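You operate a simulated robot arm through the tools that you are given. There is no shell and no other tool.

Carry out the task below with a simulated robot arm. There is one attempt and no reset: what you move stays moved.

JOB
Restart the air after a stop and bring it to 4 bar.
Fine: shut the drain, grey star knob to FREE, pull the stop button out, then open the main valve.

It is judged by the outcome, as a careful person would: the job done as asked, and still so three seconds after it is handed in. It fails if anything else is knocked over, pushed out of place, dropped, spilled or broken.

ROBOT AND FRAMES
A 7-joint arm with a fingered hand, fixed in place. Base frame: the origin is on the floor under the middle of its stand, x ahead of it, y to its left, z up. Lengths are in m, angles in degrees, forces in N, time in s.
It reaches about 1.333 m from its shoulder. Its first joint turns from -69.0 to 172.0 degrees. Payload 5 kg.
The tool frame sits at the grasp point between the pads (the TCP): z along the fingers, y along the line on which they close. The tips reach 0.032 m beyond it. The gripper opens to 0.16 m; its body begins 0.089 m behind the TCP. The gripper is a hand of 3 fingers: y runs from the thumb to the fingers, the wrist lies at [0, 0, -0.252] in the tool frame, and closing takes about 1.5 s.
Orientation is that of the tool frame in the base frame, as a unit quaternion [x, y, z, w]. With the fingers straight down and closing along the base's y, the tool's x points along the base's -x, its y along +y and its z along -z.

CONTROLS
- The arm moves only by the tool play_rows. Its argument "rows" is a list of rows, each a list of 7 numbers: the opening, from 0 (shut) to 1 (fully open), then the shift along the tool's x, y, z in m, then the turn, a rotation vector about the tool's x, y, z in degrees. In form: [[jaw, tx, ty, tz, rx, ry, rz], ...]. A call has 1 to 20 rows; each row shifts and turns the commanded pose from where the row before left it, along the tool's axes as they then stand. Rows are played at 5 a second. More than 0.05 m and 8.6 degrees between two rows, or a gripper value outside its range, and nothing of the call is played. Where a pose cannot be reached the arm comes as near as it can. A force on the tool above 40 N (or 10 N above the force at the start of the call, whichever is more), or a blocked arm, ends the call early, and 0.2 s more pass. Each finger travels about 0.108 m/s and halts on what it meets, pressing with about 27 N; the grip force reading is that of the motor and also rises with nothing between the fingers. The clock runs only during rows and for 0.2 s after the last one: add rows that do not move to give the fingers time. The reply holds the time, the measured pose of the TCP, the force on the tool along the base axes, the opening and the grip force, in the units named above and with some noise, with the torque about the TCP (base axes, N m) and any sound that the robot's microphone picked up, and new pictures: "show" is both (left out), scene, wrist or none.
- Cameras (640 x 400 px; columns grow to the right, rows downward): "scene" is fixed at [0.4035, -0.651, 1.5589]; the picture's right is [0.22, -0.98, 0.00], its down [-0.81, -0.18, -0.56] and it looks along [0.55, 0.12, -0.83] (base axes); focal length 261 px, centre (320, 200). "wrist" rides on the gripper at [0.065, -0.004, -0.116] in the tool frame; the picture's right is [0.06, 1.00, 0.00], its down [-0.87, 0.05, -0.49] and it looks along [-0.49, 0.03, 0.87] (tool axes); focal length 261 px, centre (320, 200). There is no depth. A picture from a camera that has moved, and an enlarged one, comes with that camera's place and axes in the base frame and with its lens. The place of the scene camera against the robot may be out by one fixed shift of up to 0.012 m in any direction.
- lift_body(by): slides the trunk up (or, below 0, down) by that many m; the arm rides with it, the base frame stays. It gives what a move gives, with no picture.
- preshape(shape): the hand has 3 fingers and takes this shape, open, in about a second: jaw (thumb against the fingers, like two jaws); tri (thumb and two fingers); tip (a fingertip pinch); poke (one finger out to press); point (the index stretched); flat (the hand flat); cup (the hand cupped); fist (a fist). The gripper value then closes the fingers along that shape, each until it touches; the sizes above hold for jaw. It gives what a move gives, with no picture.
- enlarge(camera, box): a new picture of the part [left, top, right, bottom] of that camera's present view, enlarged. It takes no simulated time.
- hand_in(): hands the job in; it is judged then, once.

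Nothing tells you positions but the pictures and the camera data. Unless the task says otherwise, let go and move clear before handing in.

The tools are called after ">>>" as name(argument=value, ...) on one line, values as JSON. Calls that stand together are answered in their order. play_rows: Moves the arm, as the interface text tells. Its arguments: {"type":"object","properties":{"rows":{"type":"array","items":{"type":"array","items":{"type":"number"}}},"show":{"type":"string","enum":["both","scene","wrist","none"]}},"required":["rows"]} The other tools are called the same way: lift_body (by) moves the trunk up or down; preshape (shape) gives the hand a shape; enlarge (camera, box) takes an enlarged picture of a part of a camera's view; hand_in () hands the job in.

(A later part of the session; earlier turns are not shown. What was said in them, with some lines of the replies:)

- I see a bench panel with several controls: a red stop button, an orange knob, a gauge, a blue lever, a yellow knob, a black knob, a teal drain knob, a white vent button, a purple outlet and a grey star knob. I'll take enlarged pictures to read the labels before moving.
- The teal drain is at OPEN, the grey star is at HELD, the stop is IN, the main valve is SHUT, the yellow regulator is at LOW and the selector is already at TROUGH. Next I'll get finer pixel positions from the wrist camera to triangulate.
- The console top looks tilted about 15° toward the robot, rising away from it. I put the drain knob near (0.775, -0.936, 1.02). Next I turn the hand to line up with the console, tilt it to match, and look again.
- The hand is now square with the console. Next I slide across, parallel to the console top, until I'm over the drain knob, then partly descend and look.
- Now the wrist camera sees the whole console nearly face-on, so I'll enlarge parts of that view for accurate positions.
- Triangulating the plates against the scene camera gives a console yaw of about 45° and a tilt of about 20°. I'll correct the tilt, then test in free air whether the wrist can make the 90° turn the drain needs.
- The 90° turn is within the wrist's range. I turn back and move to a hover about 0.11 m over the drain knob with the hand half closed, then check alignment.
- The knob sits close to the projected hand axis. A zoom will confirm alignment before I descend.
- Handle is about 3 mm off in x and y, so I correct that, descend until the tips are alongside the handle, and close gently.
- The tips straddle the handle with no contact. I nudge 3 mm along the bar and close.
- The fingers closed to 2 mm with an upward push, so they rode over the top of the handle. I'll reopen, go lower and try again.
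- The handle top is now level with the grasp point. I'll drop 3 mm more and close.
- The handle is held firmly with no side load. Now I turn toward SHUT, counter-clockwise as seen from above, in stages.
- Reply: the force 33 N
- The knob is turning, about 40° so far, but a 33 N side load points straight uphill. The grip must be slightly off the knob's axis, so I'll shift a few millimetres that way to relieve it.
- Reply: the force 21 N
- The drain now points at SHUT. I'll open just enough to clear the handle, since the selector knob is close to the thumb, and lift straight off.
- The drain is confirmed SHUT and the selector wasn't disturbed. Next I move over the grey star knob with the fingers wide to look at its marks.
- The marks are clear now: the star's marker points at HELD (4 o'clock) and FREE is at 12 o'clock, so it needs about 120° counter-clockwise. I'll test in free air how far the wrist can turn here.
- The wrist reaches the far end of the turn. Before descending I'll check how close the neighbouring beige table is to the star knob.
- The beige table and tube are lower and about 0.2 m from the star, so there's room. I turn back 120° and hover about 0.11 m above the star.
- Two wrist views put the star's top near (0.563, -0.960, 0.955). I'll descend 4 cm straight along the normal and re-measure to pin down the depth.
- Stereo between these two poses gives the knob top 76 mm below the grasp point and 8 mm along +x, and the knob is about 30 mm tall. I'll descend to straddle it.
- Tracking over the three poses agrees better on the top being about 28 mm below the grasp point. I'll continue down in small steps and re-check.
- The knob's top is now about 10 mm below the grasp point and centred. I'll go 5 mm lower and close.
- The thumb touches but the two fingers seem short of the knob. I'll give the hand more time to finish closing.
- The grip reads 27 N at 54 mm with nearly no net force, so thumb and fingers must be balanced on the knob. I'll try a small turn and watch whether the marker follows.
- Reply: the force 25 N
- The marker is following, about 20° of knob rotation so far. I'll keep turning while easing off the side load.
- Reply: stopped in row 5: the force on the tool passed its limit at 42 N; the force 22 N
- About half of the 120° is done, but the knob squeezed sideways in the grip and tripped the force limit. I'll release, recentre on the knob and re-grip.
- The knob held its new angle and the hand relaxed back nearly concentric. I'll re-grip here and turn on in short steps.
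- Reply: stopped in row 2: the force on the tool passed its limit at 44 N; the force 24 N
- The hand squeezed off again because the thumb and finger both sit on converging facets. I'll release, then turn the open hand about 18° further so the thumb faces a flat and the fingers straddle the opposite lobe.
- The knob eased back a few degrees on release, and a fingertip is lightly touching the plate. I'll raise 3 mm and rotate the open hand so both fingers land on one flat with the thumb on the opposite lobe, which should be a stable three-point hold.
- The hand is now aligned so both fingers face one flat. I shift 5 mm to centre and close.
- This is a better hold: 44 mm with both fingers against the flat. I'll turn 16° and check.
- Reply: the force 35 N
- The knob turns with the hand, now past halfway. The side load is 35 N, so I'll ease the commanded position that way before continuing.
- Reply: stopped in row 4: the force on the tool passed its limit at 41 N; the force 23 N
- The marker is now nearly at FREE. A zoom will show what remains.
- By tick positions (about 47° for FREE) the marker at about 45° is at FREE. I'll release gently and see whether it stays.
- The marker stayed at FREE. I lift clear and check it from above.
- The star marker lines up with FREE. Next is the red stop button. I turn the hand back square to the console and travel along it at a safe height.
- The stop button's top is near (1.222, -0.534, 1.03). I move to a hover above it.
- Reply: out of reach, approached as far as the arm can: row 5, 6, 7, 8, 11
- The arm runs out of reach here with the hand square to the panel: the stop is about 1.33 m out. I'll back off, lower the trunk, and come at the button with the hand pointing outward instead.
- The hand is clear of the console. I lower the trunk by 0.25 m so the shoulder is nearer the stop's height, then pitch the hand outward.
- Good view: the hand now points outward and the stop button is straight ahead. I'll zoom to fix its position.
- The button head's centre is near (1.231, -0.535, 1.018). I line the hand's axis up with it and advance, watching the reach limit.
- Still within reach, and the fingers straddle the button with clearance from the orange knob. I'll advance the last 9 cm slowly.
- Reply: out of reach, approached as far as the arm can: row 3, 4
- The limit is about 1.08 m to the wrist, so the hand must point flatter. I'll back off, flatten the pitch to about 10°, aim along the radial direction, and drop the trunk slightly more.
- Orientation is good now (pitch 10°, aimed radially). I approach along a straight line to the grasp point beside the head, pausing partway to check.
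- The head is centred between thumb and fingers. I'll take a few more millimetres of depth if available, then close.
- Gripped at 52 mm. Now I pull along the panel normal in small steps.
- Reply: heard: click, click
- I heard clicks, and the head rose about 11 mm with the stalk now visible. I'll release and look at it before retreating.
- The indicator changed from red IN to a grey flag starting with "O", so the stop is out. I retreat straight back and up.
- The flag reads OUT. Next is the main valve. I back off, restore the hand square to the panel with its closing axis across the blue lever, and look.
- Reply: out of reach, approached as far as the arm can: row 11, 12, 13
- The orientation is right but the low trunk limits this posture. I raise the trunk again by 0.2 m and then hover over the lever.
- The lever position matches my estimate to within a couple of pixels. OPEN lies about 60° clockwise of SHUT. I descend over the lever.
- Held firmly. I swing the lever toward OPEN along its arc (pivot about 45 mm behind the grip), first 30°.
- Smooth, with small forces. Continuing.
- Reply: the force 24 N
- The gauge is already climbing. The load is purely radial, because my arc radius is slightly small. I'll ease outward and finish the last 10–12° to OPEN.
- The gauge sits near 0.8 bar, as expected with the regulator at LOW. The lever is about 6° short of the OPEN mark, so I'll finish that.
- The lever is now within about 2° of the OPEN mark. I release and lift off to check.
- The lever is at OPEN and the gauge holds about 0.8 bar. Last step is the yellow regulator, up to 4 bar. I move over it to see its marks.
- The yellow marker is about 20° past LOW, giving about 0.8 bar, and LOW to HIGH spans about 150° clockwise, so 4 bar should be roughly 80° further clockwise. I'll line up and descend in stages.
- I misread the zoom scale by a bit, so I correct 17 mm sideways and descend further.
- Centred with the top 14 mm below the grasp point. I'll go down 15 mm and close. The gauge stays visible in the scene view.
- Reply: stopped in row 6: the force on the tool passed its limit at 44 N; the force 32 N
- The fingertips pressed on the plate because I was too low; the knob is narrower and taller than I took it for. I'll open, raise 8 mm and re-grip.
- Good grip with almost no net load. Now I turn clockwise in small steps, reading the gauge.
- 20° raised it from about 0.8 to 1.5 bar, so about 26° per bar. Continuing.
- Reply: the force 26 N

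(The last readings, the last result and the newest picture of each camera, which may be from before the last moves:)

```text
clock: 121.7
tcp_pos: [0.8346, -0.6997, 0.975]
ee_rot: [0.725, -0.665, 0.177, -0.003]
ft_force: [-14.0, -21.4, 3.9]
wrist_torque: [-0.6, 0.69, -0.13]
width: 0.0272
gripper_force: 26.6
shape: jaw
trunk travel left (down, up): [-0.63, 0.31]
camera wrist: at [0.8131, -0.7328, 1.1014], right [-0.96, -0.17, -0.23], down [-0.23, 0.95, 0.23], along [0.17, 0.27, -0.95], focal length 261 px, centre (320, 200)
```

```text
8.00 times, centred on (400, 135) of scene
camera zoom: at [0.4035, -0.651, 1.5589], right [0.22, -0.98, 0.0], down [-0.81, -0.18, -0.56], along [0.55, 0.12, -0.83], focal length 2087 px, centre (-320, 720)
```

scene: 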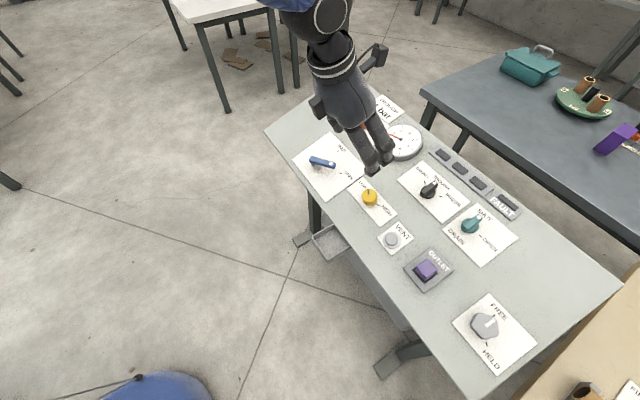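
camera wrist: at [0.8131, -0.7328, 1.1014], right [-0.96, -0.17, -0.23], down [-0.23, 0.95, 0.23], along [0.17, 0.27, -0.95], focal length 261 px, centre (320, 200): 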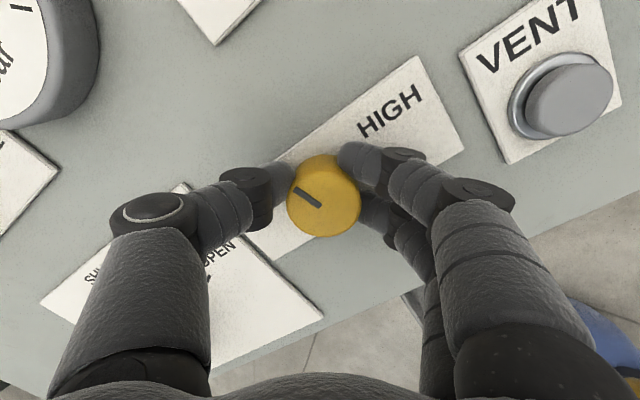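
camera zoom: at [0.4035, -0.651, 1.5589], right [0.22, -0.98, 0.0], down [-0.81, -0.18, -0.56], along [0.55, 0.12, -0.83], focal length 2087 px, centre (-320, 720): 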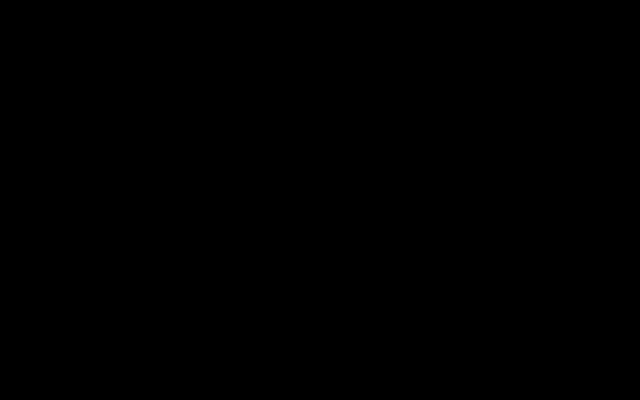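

The elbow now blocks the scene camera. I'll relieve the side load, turn another 20°, and check whether the gauge comes back into view.

>>> play_rows(rows=[[0, 0.0013, 0.0015, 0, 0, 0, 0], [0, 0.0013, 0.0015, 0, 0, 0, 0], [0, 0.0004, 0.0005, 0, 0, 0, 4], [0, 0.0004, 0.0005, 0, 0, 0, 4], [0, 0.0004, 0.0004, 0, 0, 0, 4], [0, 0.0004, 0.0004, 0, 0, 0, 4], [0, 0.0004, 0.0004, 0, 0, 0, 4], [0, 0, 0, 0, 0, 0, 0]], show="both")

>>> enlarge(camera="wrist", box=[208, 90, 432, 230])

```text
clock: 123.5
tcp_pos: [0.8332, -0.7001, 0.9733]
ee_rot: [-0.599, 0.781, -0.173, 0.035]
ft_force: [-7.2, 7.4, -6.1]
wrist_torque: [0.23, 0.45, 0.03]
width: 0.027
gripper_force: 26.9
shape: jaw
trunk travel left (down, up): [-0.63, 0.31]
camera wrist: at [0.7882, -0.7349, 1.0951], right [-0.94, 0.16, -0.3], down [0.06, 0.95, 0.31], along [0.34, 0.27, -0.9], focal length 261 px, centre (320, 200)
```

scene: 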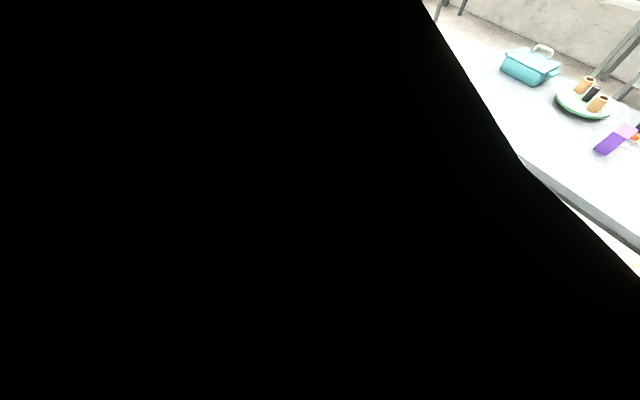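
wrist: 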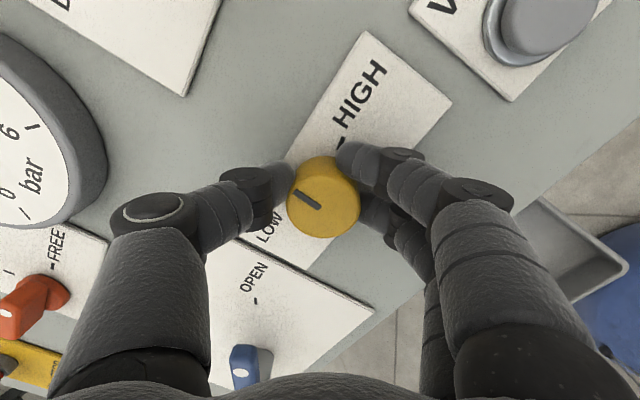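

```text
2.86 times, centred on (320, 160) of wrist
camera zoom: at [0.7882, -0.7349, 1.0951], right [-0.94, 0.16, -0.3], down [0.06, 0.95, 0.31], along [0.34, 0.27, -0.9], focal length 745 px, centre (320, 314)
```

zoom: 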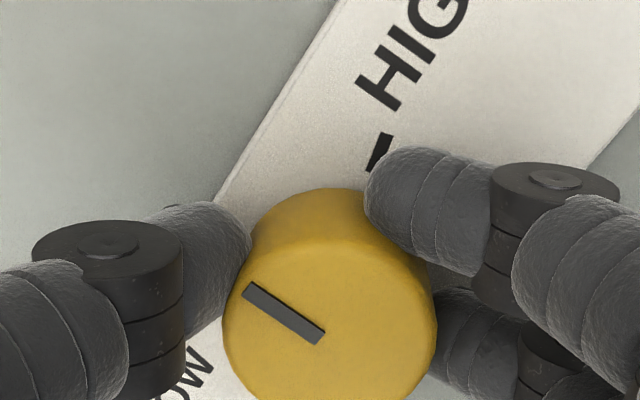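

No slip so far (60° turned, predicted about 3.1 bar). The gauge is entering the wrist view, so I'll turn another 12° and look.

>>> play_rows(rows=[[0, 0, 0, 0, 0, 0, 4], [0, 0, 0, 0, 0, 0, 4], [0, 0, 0, 0, 0, 0, 4], [0, 0, 0, 0, 0, 0, 0], [0, 0, 0, 0, 0, 0, 0]], show="both")

>>> enlarge(camera="wrist", box=[0, 60, 160, 240])

```text
clock: 124.7
tcp_pos: [0.8321, -0.7017, 0.9756]
ee_rot: [-0.514, 0.839, -0.169, 0.052]
ft_force: [-13.4, 6.6, -7.4]
wrist_torque: [0.24, 0.55, 0.09]
width: 0.0268
gripper_force: 27.0
shape: jaw
trunk travel left (down, up): [-0.63, 0.31]
camera wrist: at [0.775, -0.7323, 1.0911], right [-0.87, 0.36, -0.33], down [0.23, 0.9, 0.37], along [0.43, 0.24, -0.87], focal length 261 px, centre (320, 200)
```

scene: 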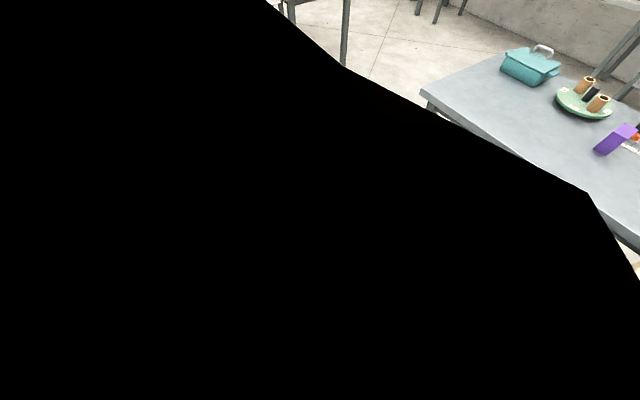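
wrist: 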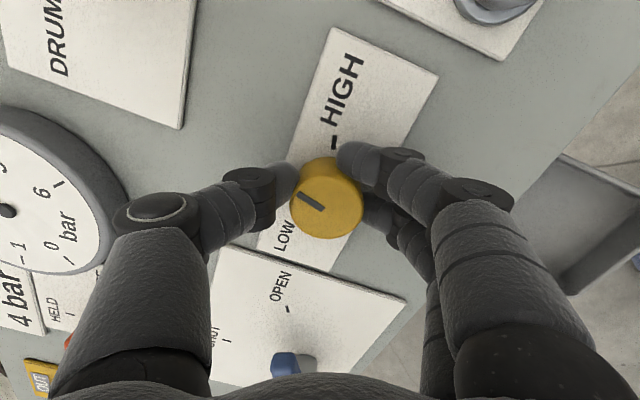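

```text
2.22 times, centred on (80, 150) of wrist
camera zoom: at [0.775, -0.7323, 1.0911], right [-0.87, 0.36, -0.33], down [0.23, 0.9, 0.37], along [0.43, 0.24, -0.87], focal length 579 px, centre (853, 311)
```

zoom: 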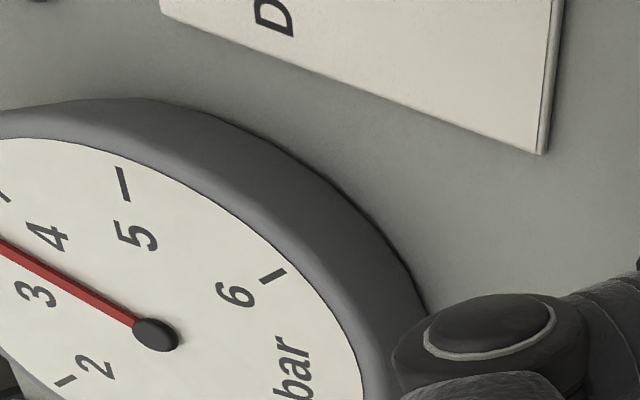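

The enlarged wrist view shows the gauge: the needle is between 3 and 4. I'll zoom more closely.

>>> enlarge(camera="wrist", box=[0, 130, 10, 250])

>>> enlarge(camera="wrist", box=[0, 120, 60, 260])

```text
3.33 times, centred on (5, 190) of wrist
camera zoom: at [0.775, -0.7323, 1.0911], right [-0.87, 0.36, -0.33], down [0.23, 0.9, 0.37], along [0.43, 0.24, -0.87], focal length 869 px, centre (1370, 233)
```

zoom: 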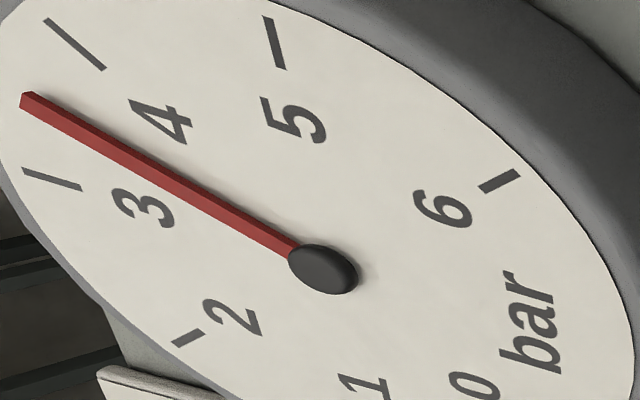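

```text
2.86 times, centred on (30, 190) of wrist
camera zoom: at [0.775, -0.7323, 1.0911], right [-0.87, 0.36, -0.33], down [0.23, 0.9, 0.37], along [0.43, 0.24, -0.87], focal length 745 px, centre (1149, 229)
```

zoom: 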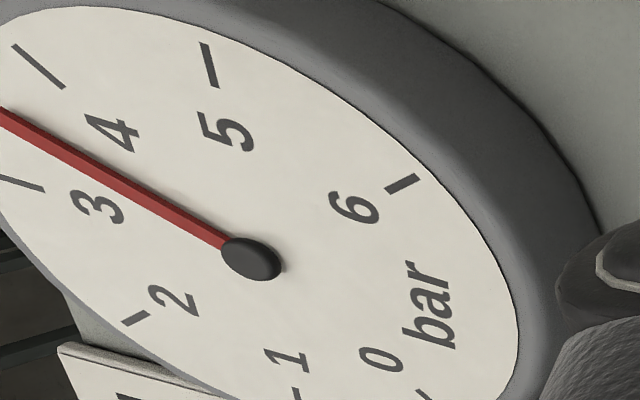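

Reads about 3.5 bar. I'll turn 12° more and re-read.

>>> play_rows(rows=[[0, 0, 0, 0, 0, 0, 4], [0, 0, 0, 0, 0, 0, 4], [0, 0, 0, 0, 0, 0, 4], [0, 0, 0, 0, 0, 0, 0], [0, 0, 0, 0, 0, 0, 0], [0, 0, 0, 0, 0, 0, 0], [0, 0, 0, 0, 0, 0, 0]], show="wrist")

>>> enlarge(camera="wrist", box=[0, 160, 10, 280])

>>> enlarge(camera="scene", box=[360, 110, 440, 160])

```text
clock: 126.3
tcp_pos: [0.8302, -0.7014, 0.9742]
ee_rot: [-0.424, 0.888, -0.163, 0.07]
ft_force: [-23.3, 2.2, -9.2]
wrist_torque: [0.23, 0.87, 0.16]
width: 0.0264
gripper_force: 26.9
shape: jaw
trunk travel left (down, up): [-0.63, 0.31]
camera wrist: at [0.7628, -0.7266, 1.0866], right [-0.77, 0.54, -0.35], down [0.38, 0.82, 0.43], along [0.52, 0.2, -0.83], focal length 261 px, centre (320, 200)
```

wrist: 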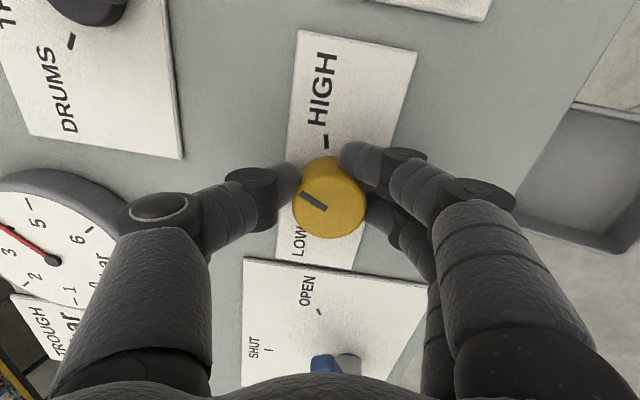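

```text
3.33 times, centred on (5, 220) of wrist
camera zoom: at [0.7628, -0.7266, 1.0866], right [-0.77, 0.54, -0.35], down [0.38, 0.82, 0.43], along [0.52, 0.2, -0.83], focal length 869 px, centre (1370, 133)
```

zoom: 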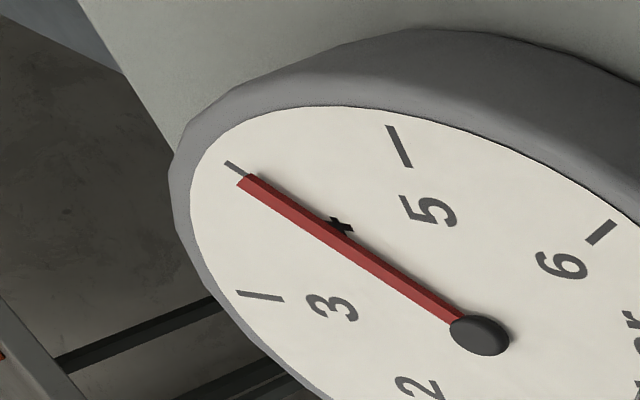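

```text
8.00 times, centred on (400, 135) of scene
camera zoom: at [0.4035, -0.651, 1.5589], right [0.22, -0.98, 0.0], down [-0.81, -0.18, -0.56], along [0.55, 0.12, -0.83], focal length 2087 px, centre (-320, 720)
```

zoom: 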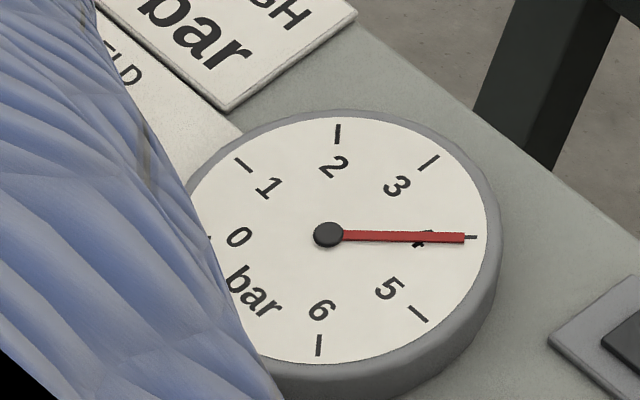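

The gauge now reads 4.0 bar. Before letting go I'll relieve the 25 N side load so the release doesn't nudge the knob.

>>> play_rows(rows=[[0, 0.001, 0.0018, 0, 0, 0, 0], [0, 0.001, 0.0018, 0, 0, 0, 0], [0, 0, 0, 0, 0, 0, 0]], show="none")

>>> enlarge(camera="scene", box=[360, 110, 440, 160])

```text
clock: 127.1
tcp_pos: [0.8283, -0.7005, 0.9723]
ee_rot: [-0.424, 0.888, -0.163, 0.071]
ft_force: [-6.6, -2.4, -3.9]
wrist_torque: [0.03, 0.37, 0.01]
width: 0.0264
gripper_force: 27.2
shape: jaw
trunk travel left (down, up): [-0.63, 0.31]
```

```text
8.00 times, centred on (400, 135) of scene
camera zoom: at [0.4035, -0.651, 1.5589], right [0.22, -0.98, 0.0], down [-0.81, -0.18, -0.56], along [0.55, 0.12, -0.83], focal length 2087 px, centre (-320, 720)
```

zoom: 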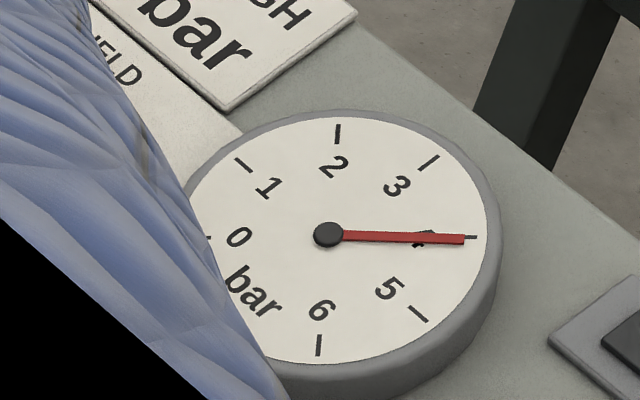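

>>> play_rows(rows=[[0.2, 0, 0, 0, 0, 0, 0], [0.3, 0, 0, 0, 0, 0, 0], [0.4, 0, 0, 0, 0, 0, 0], [0.45, 0, 0, 0, 0, 0, 0], [0.45, 0, 0, 0, 0, 0, 0], [0.45, 0, 0, 0, 0, 0, 0]], show="wrist")

>>> enlarge(camera="scene", box=[360, 110, 440, 160])

```text
clock: 128.5
tcp_pos: [0.8282, -0.7016, 0.9731]
ee_rot: [-0.423, 0.888, -0.163, 0.07]
ft_force: [-0.2, 0.4, 0.5]
wrist_torque: [0.02, -0.01, -0.01]
width: 0.0713
gripper_force: 0.0
shape: jaw
trunk travel left (down, up): [-0.63, 0.31]
camera wrist: at [0.7603, -0.7255, 1.0853], right [-0.77, 0.54, -0.35], down [0.38, 0.82, 0.43], along [0.52, 0.2, -0.83], focal length 261 px, centre (320, 200)
```

wrist: 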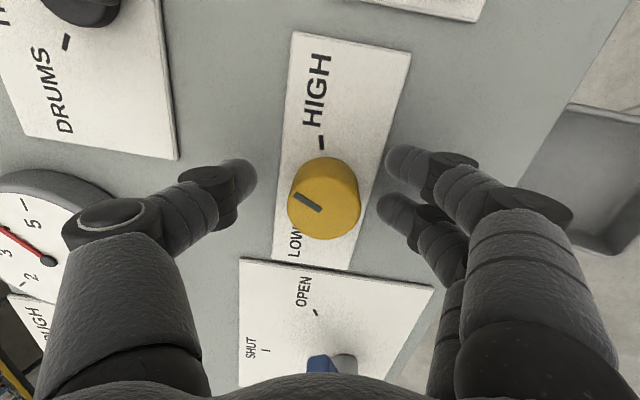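

```text
8.00 times, centred on (400, 135) of scene
camera zoom: at [0.4035, -0.651, 1.5589], right [0.22, -0.98, 0.0], down [-0.81, -0.18, -0.56], along [0.55, 0.12, -0.83], focal length 2087 px, centre (-320, 720)
```

zoom: 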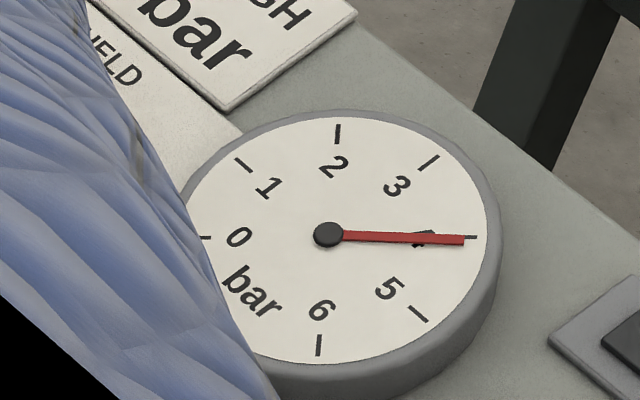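

It's holding just slightly above 4. I'll zoom tighter to quantify.

>>> enlarge(camera="scene", box=[398, 132, 424, 148])

>>> enlarge(camera="wrist", box=[0, 160, 10, 280])

```text
16.00 times, centred on (411, 140) of scene
camera zoom: at [0.4035, -0.651, 1.5589], right [0.22, -0.98, 0.0], down [-0.81, -0.18, -0.56], along [0.55, 0.12, -0.83], focal length 4174 px, centre (-1136, 1160)
```

zoom: 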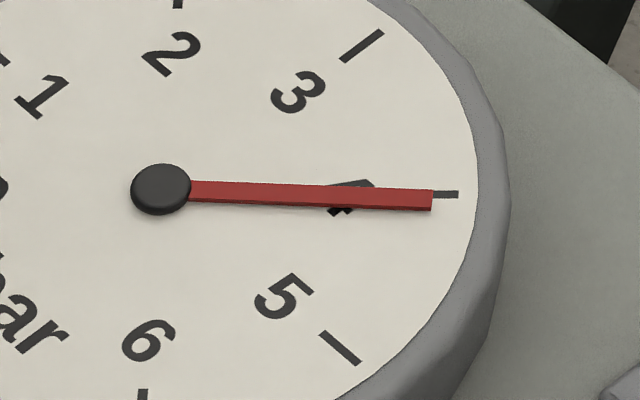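

```text
3.33 times, centred on (5, 220) of wrist
camera zoom: at [0.7603, -0.7255, 1.0853], right [-0.77, 0.54, -0.35], down [0.38, 0.82, 0.43], along [0.52, 0.2, -0.83], focal length 869 px, centre (1370, 133)
```

zoom: 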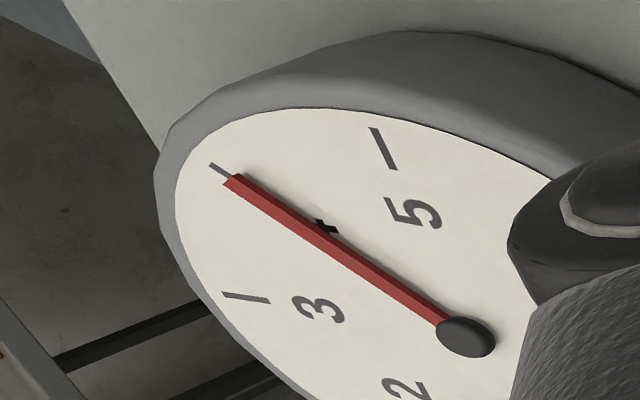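

It's about 4.06–4.08 bar. I'll wait two seconds to see if it's still drifting.

>>> play_rows(rows=[[0.45, 0, 0, 0, 0, 0, 0], [0.45, 0, 0, 0, 0, 0, 0], [0.45, 0, 0, 0, 0, 0, 0], [0.45, 0, 0, 0, 0, 0, 0], [0.45, 0, 0, 0, 0, 0, 0], [0.45, 0, 0, 0, 0, 0, 0], [0.45, 0, 0, 0, 0, 0, 0], [0.45, 0, 0, 0, 0, 0, 0], [0.45, 0, 0, 0, 0, 0, 0], [0.45, 0, 0, 0, 0, 0, 0]], show="none")

>>> enlarge(camera="scene", box=[398, 132, 424, 148])

>>> enlarge(camera="wrist", box=[208, 90, 432, 230])

```text
clock: 130.7
tcp_pos: [0.8277, -0.7004, 0.9718]
ee_rot: [-0.423, 0.888, -0.163, 0.07]
ft_force: [0.7, -1.1, 0.0]
wrist_torque: [-0.01, -0.01, -0.02]
width: 0.0713
gripper_force: 0.0
shape: jaw
trunk travel left (down, up): [-0.63, 0.31]
```

```text
16.00 times, centred on (411, 140) of scene
camera zoom: at [0.4035, -0.651, 1.5589], right [0.22, -0.98, 0.0], down [-0.81, -0.18, -0.56], along [0.55, 0.12, -0.83], focal length 4174 px, centre (-1136, 1160)
```

zoom: 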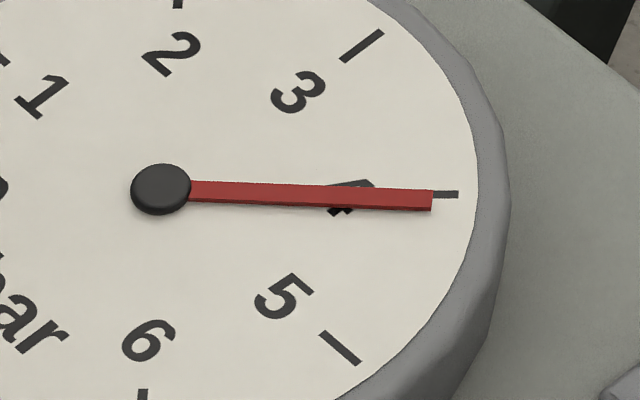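

```text
2.86 times, centred on (320, 160) of wrist
camera zoom: at [0.7603, -0.7255, 1.0853], right [-0.77, 0.54, -0.35], down [0.38, 0.82, 0.43], along [0.52, 0.2, -0.83], focal length 745 px, centre (320, 314)
```

zoom: 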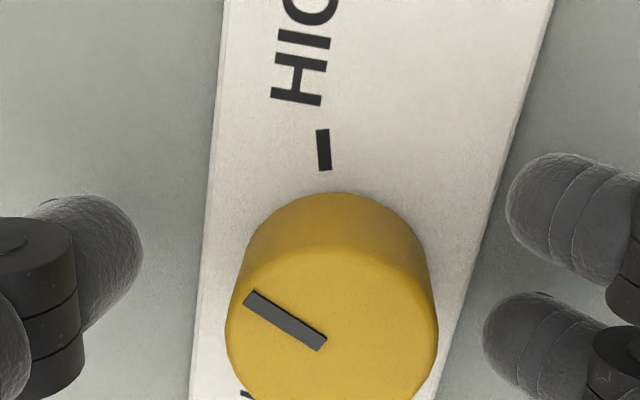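

Stable at 4 bar, within the width of the mark. I lift straight off and clear, then verify every control.

>>> play_rows(rows=[[0.45, 0, 0, -0.015, 0, 0, 0], [0.5, 0, 0, -0.03, 0, 0, 0], [0.5, 0, 0, -0.045, 0, 0, 0], [0.5, 0, 0, -0.045, 0, 0, 0], [0.5, 0, 0, -0.045, 0, 0, 0], [0.5, 0, 0, -0.045, 0, 0, 0], [0.5, 0, 0.03, -0.03, 0, 0, 0], [0.5, 0, 0.04, 0, 0, 0, 0], [0.5, 0, 0.04, 0, 0, 0, 0], [0.5, -0.03, 0.03, 0, 0, 0, 0], [0.5, -0.04, 0.02, 0, 0, 0, 0], [0.5, 0, 0, 0, 0, 0, 0]])

```text
clock: 133.3
tcp_pos: [0.6878, -0.4934, 1.1552]
ee_rot: [-0.423, 0.889, -0.162, 0.071]
ft_force: [0.4, -0.1, -0.9]
wrist_torque: [0.03, 0.0, 0.0]
width: 0.0794
gripper_force: 0.0
shape: jaw
trunk travel left (down, up): [-0.63, 0.31]
camera wrist: at [0.6209, -0.5189, 1.2681], right [-0.77, 0.54, -0.35], down [0.38, 0.82, 0.43], along [0.52, 0.2, -0.83], focal length 261 px, centre (320, 200)
```

scene: 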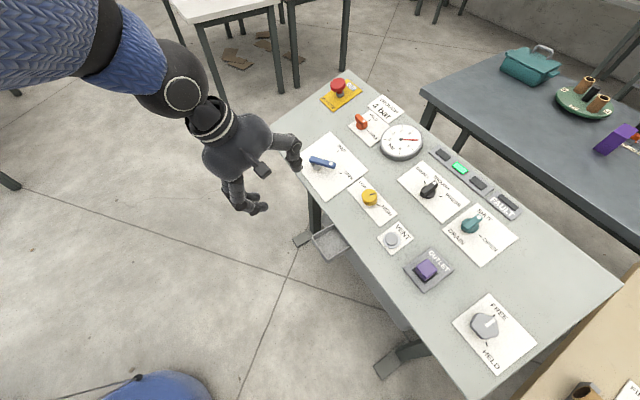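
wrist: 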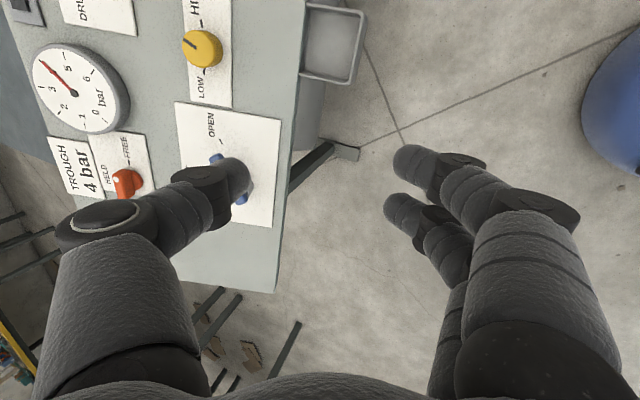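

A green lamp is lit in the middle (TROUGH) position and FAULT is dark. I move further clear and zoom in for a final check.

>>> play_rows(rows=[[0.5, 0, 0.04, -0.02, 0, 0, 0], [0.5, 0, 0.04, -0.02, 0, 0, 0], [0.5, 0, 0.04, -0.02, 0, 0, 0], [0.5, 0, 0, 0, 0, 0, 0], [0.5, 0, 0, 0, 0, 0, 0]], show="scene")

>>> enlarge(camera="scene", box=[400, 130, 528, 210])

>>> enlarge(camera="scene", box=[398, 132, 424, 148])

>>> enlarge(camera="scene", box=[290, 70, 450, 210])

>>> enlarge(camera="scene", box=[370, 190, 550, 370])

```text
clock: 134.5
tcp_pos: [0.5847, -0.4105, 1.1701]
ee_rot: [-0.423, 0.888, -0.164, 0.07]
ft_force: [-0.4, 0.8, 0.1]
wrist_torque: [-0.04, -0.02, 0.0]
width: 0.0798
gripper_force: 0.0
shape: jaw
trunk travel left (down, up): [-0.63, 0.31]
```

scene: 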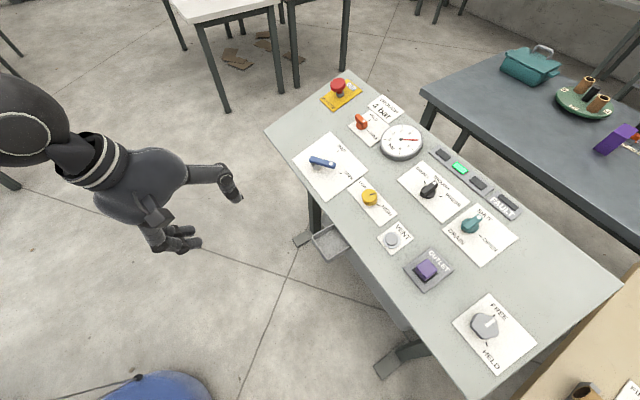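

```text
5.00 times, centred on (464, 170) of scene
camera zoom: at [0.4035, -0.651, 1.5589], right [0.22, -0.98, 0.0], down [-0.81, -0.18, -0.56], along [0.55, 0.12, -0.83], focal length 1304 px, centre (-400, 350)
```

zoom: 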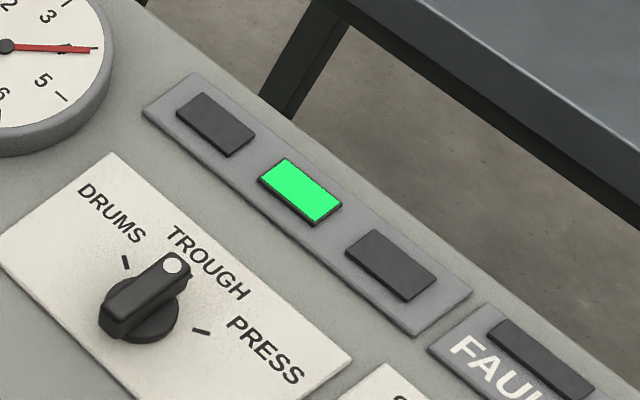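

```text
16.00 times, centred on (411, 140) of scene
camera zoom: at [0.4035, -0.651, 1.5589], right [0.22, -0.98, 0.0], down [-0.81, -0.18, -0.56], along [0.55, 0.12, -0.83], focal length 4174 px, centre (-1136, 1160)
```

zoom: 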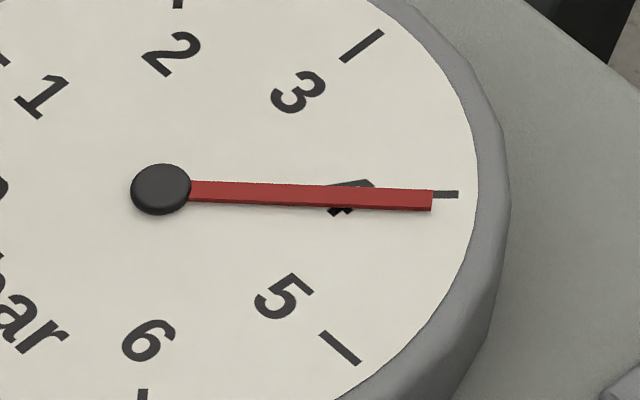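

```text
2.86 times, centred on (370, 140) of scene
camera zoom: at [0.4035, -0.651, 1.5589], right [0.22, -0.98, 0.0], down [-0.81, -0.18, -0.56], along [0.55, 0.12, -0.83], focal length 745 px, centre (177, 371)
```

zoom: 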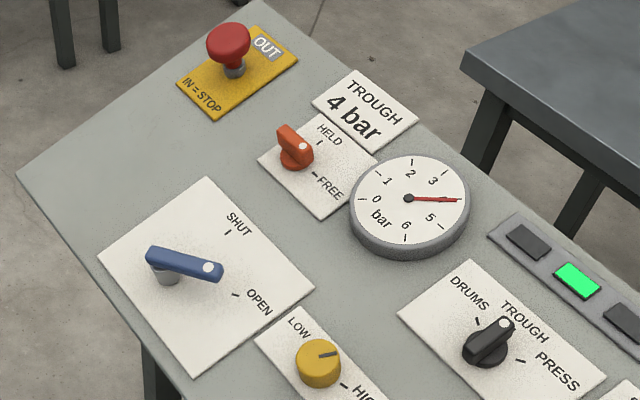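

```text
2.22 times, centred on (460, 280) of scene
camera zoom: at [0.4035, -0.651, 1.5589], right [0.22, -0.98, 0.0], down [-0.81, -0.18, -0.56], along [0.55, 0.12, -0.83], focal length 580 px, centre (9, 22)
```

zoom: 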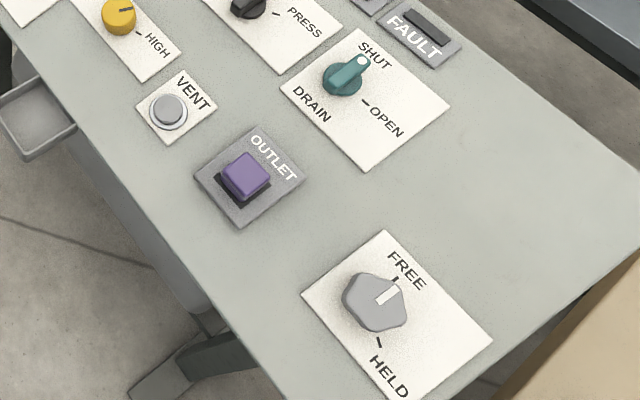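

Final check:
- **Drain:** SHUT
- **Star knob:** FREE
- **Stop:** OUT
- **Main valve:** OPEN
- **Selector:** still at TROUGH
- **Gauge:** steady at 4 bar
- **Lamps:** green lit, FAULT dark

The hand is open and clear of the console, so I hand in.

>>> hand_in()

```text
The job is handed in.
```

The air is restarted and the gauge is steady at 4 bar, reading about 4.06. I've handed the job in.

| Control | State at hand-in |
|---|---|
| Drain | SHUT |
| Grey star knob | FREE |
| Stop button | OUT |
| Main valve lever | OPEN |
| Yellow regulator | turned up from near LOW to reach 4 bar |

I worked in the order you gave, and set the pressure last with the yellow regulator. The selector was already at TROUGH and the orange knob already at FREE, so I left both alone. The middle green lamp is lit and the FAULT lamp is dark.

The force limit stopped the arm four times: three while turning the star knob, and once when the fingertips pressed on the plate under the yellow knob. Nothing looked out of place in the final pictures, and the hand ended open and clear of the console.
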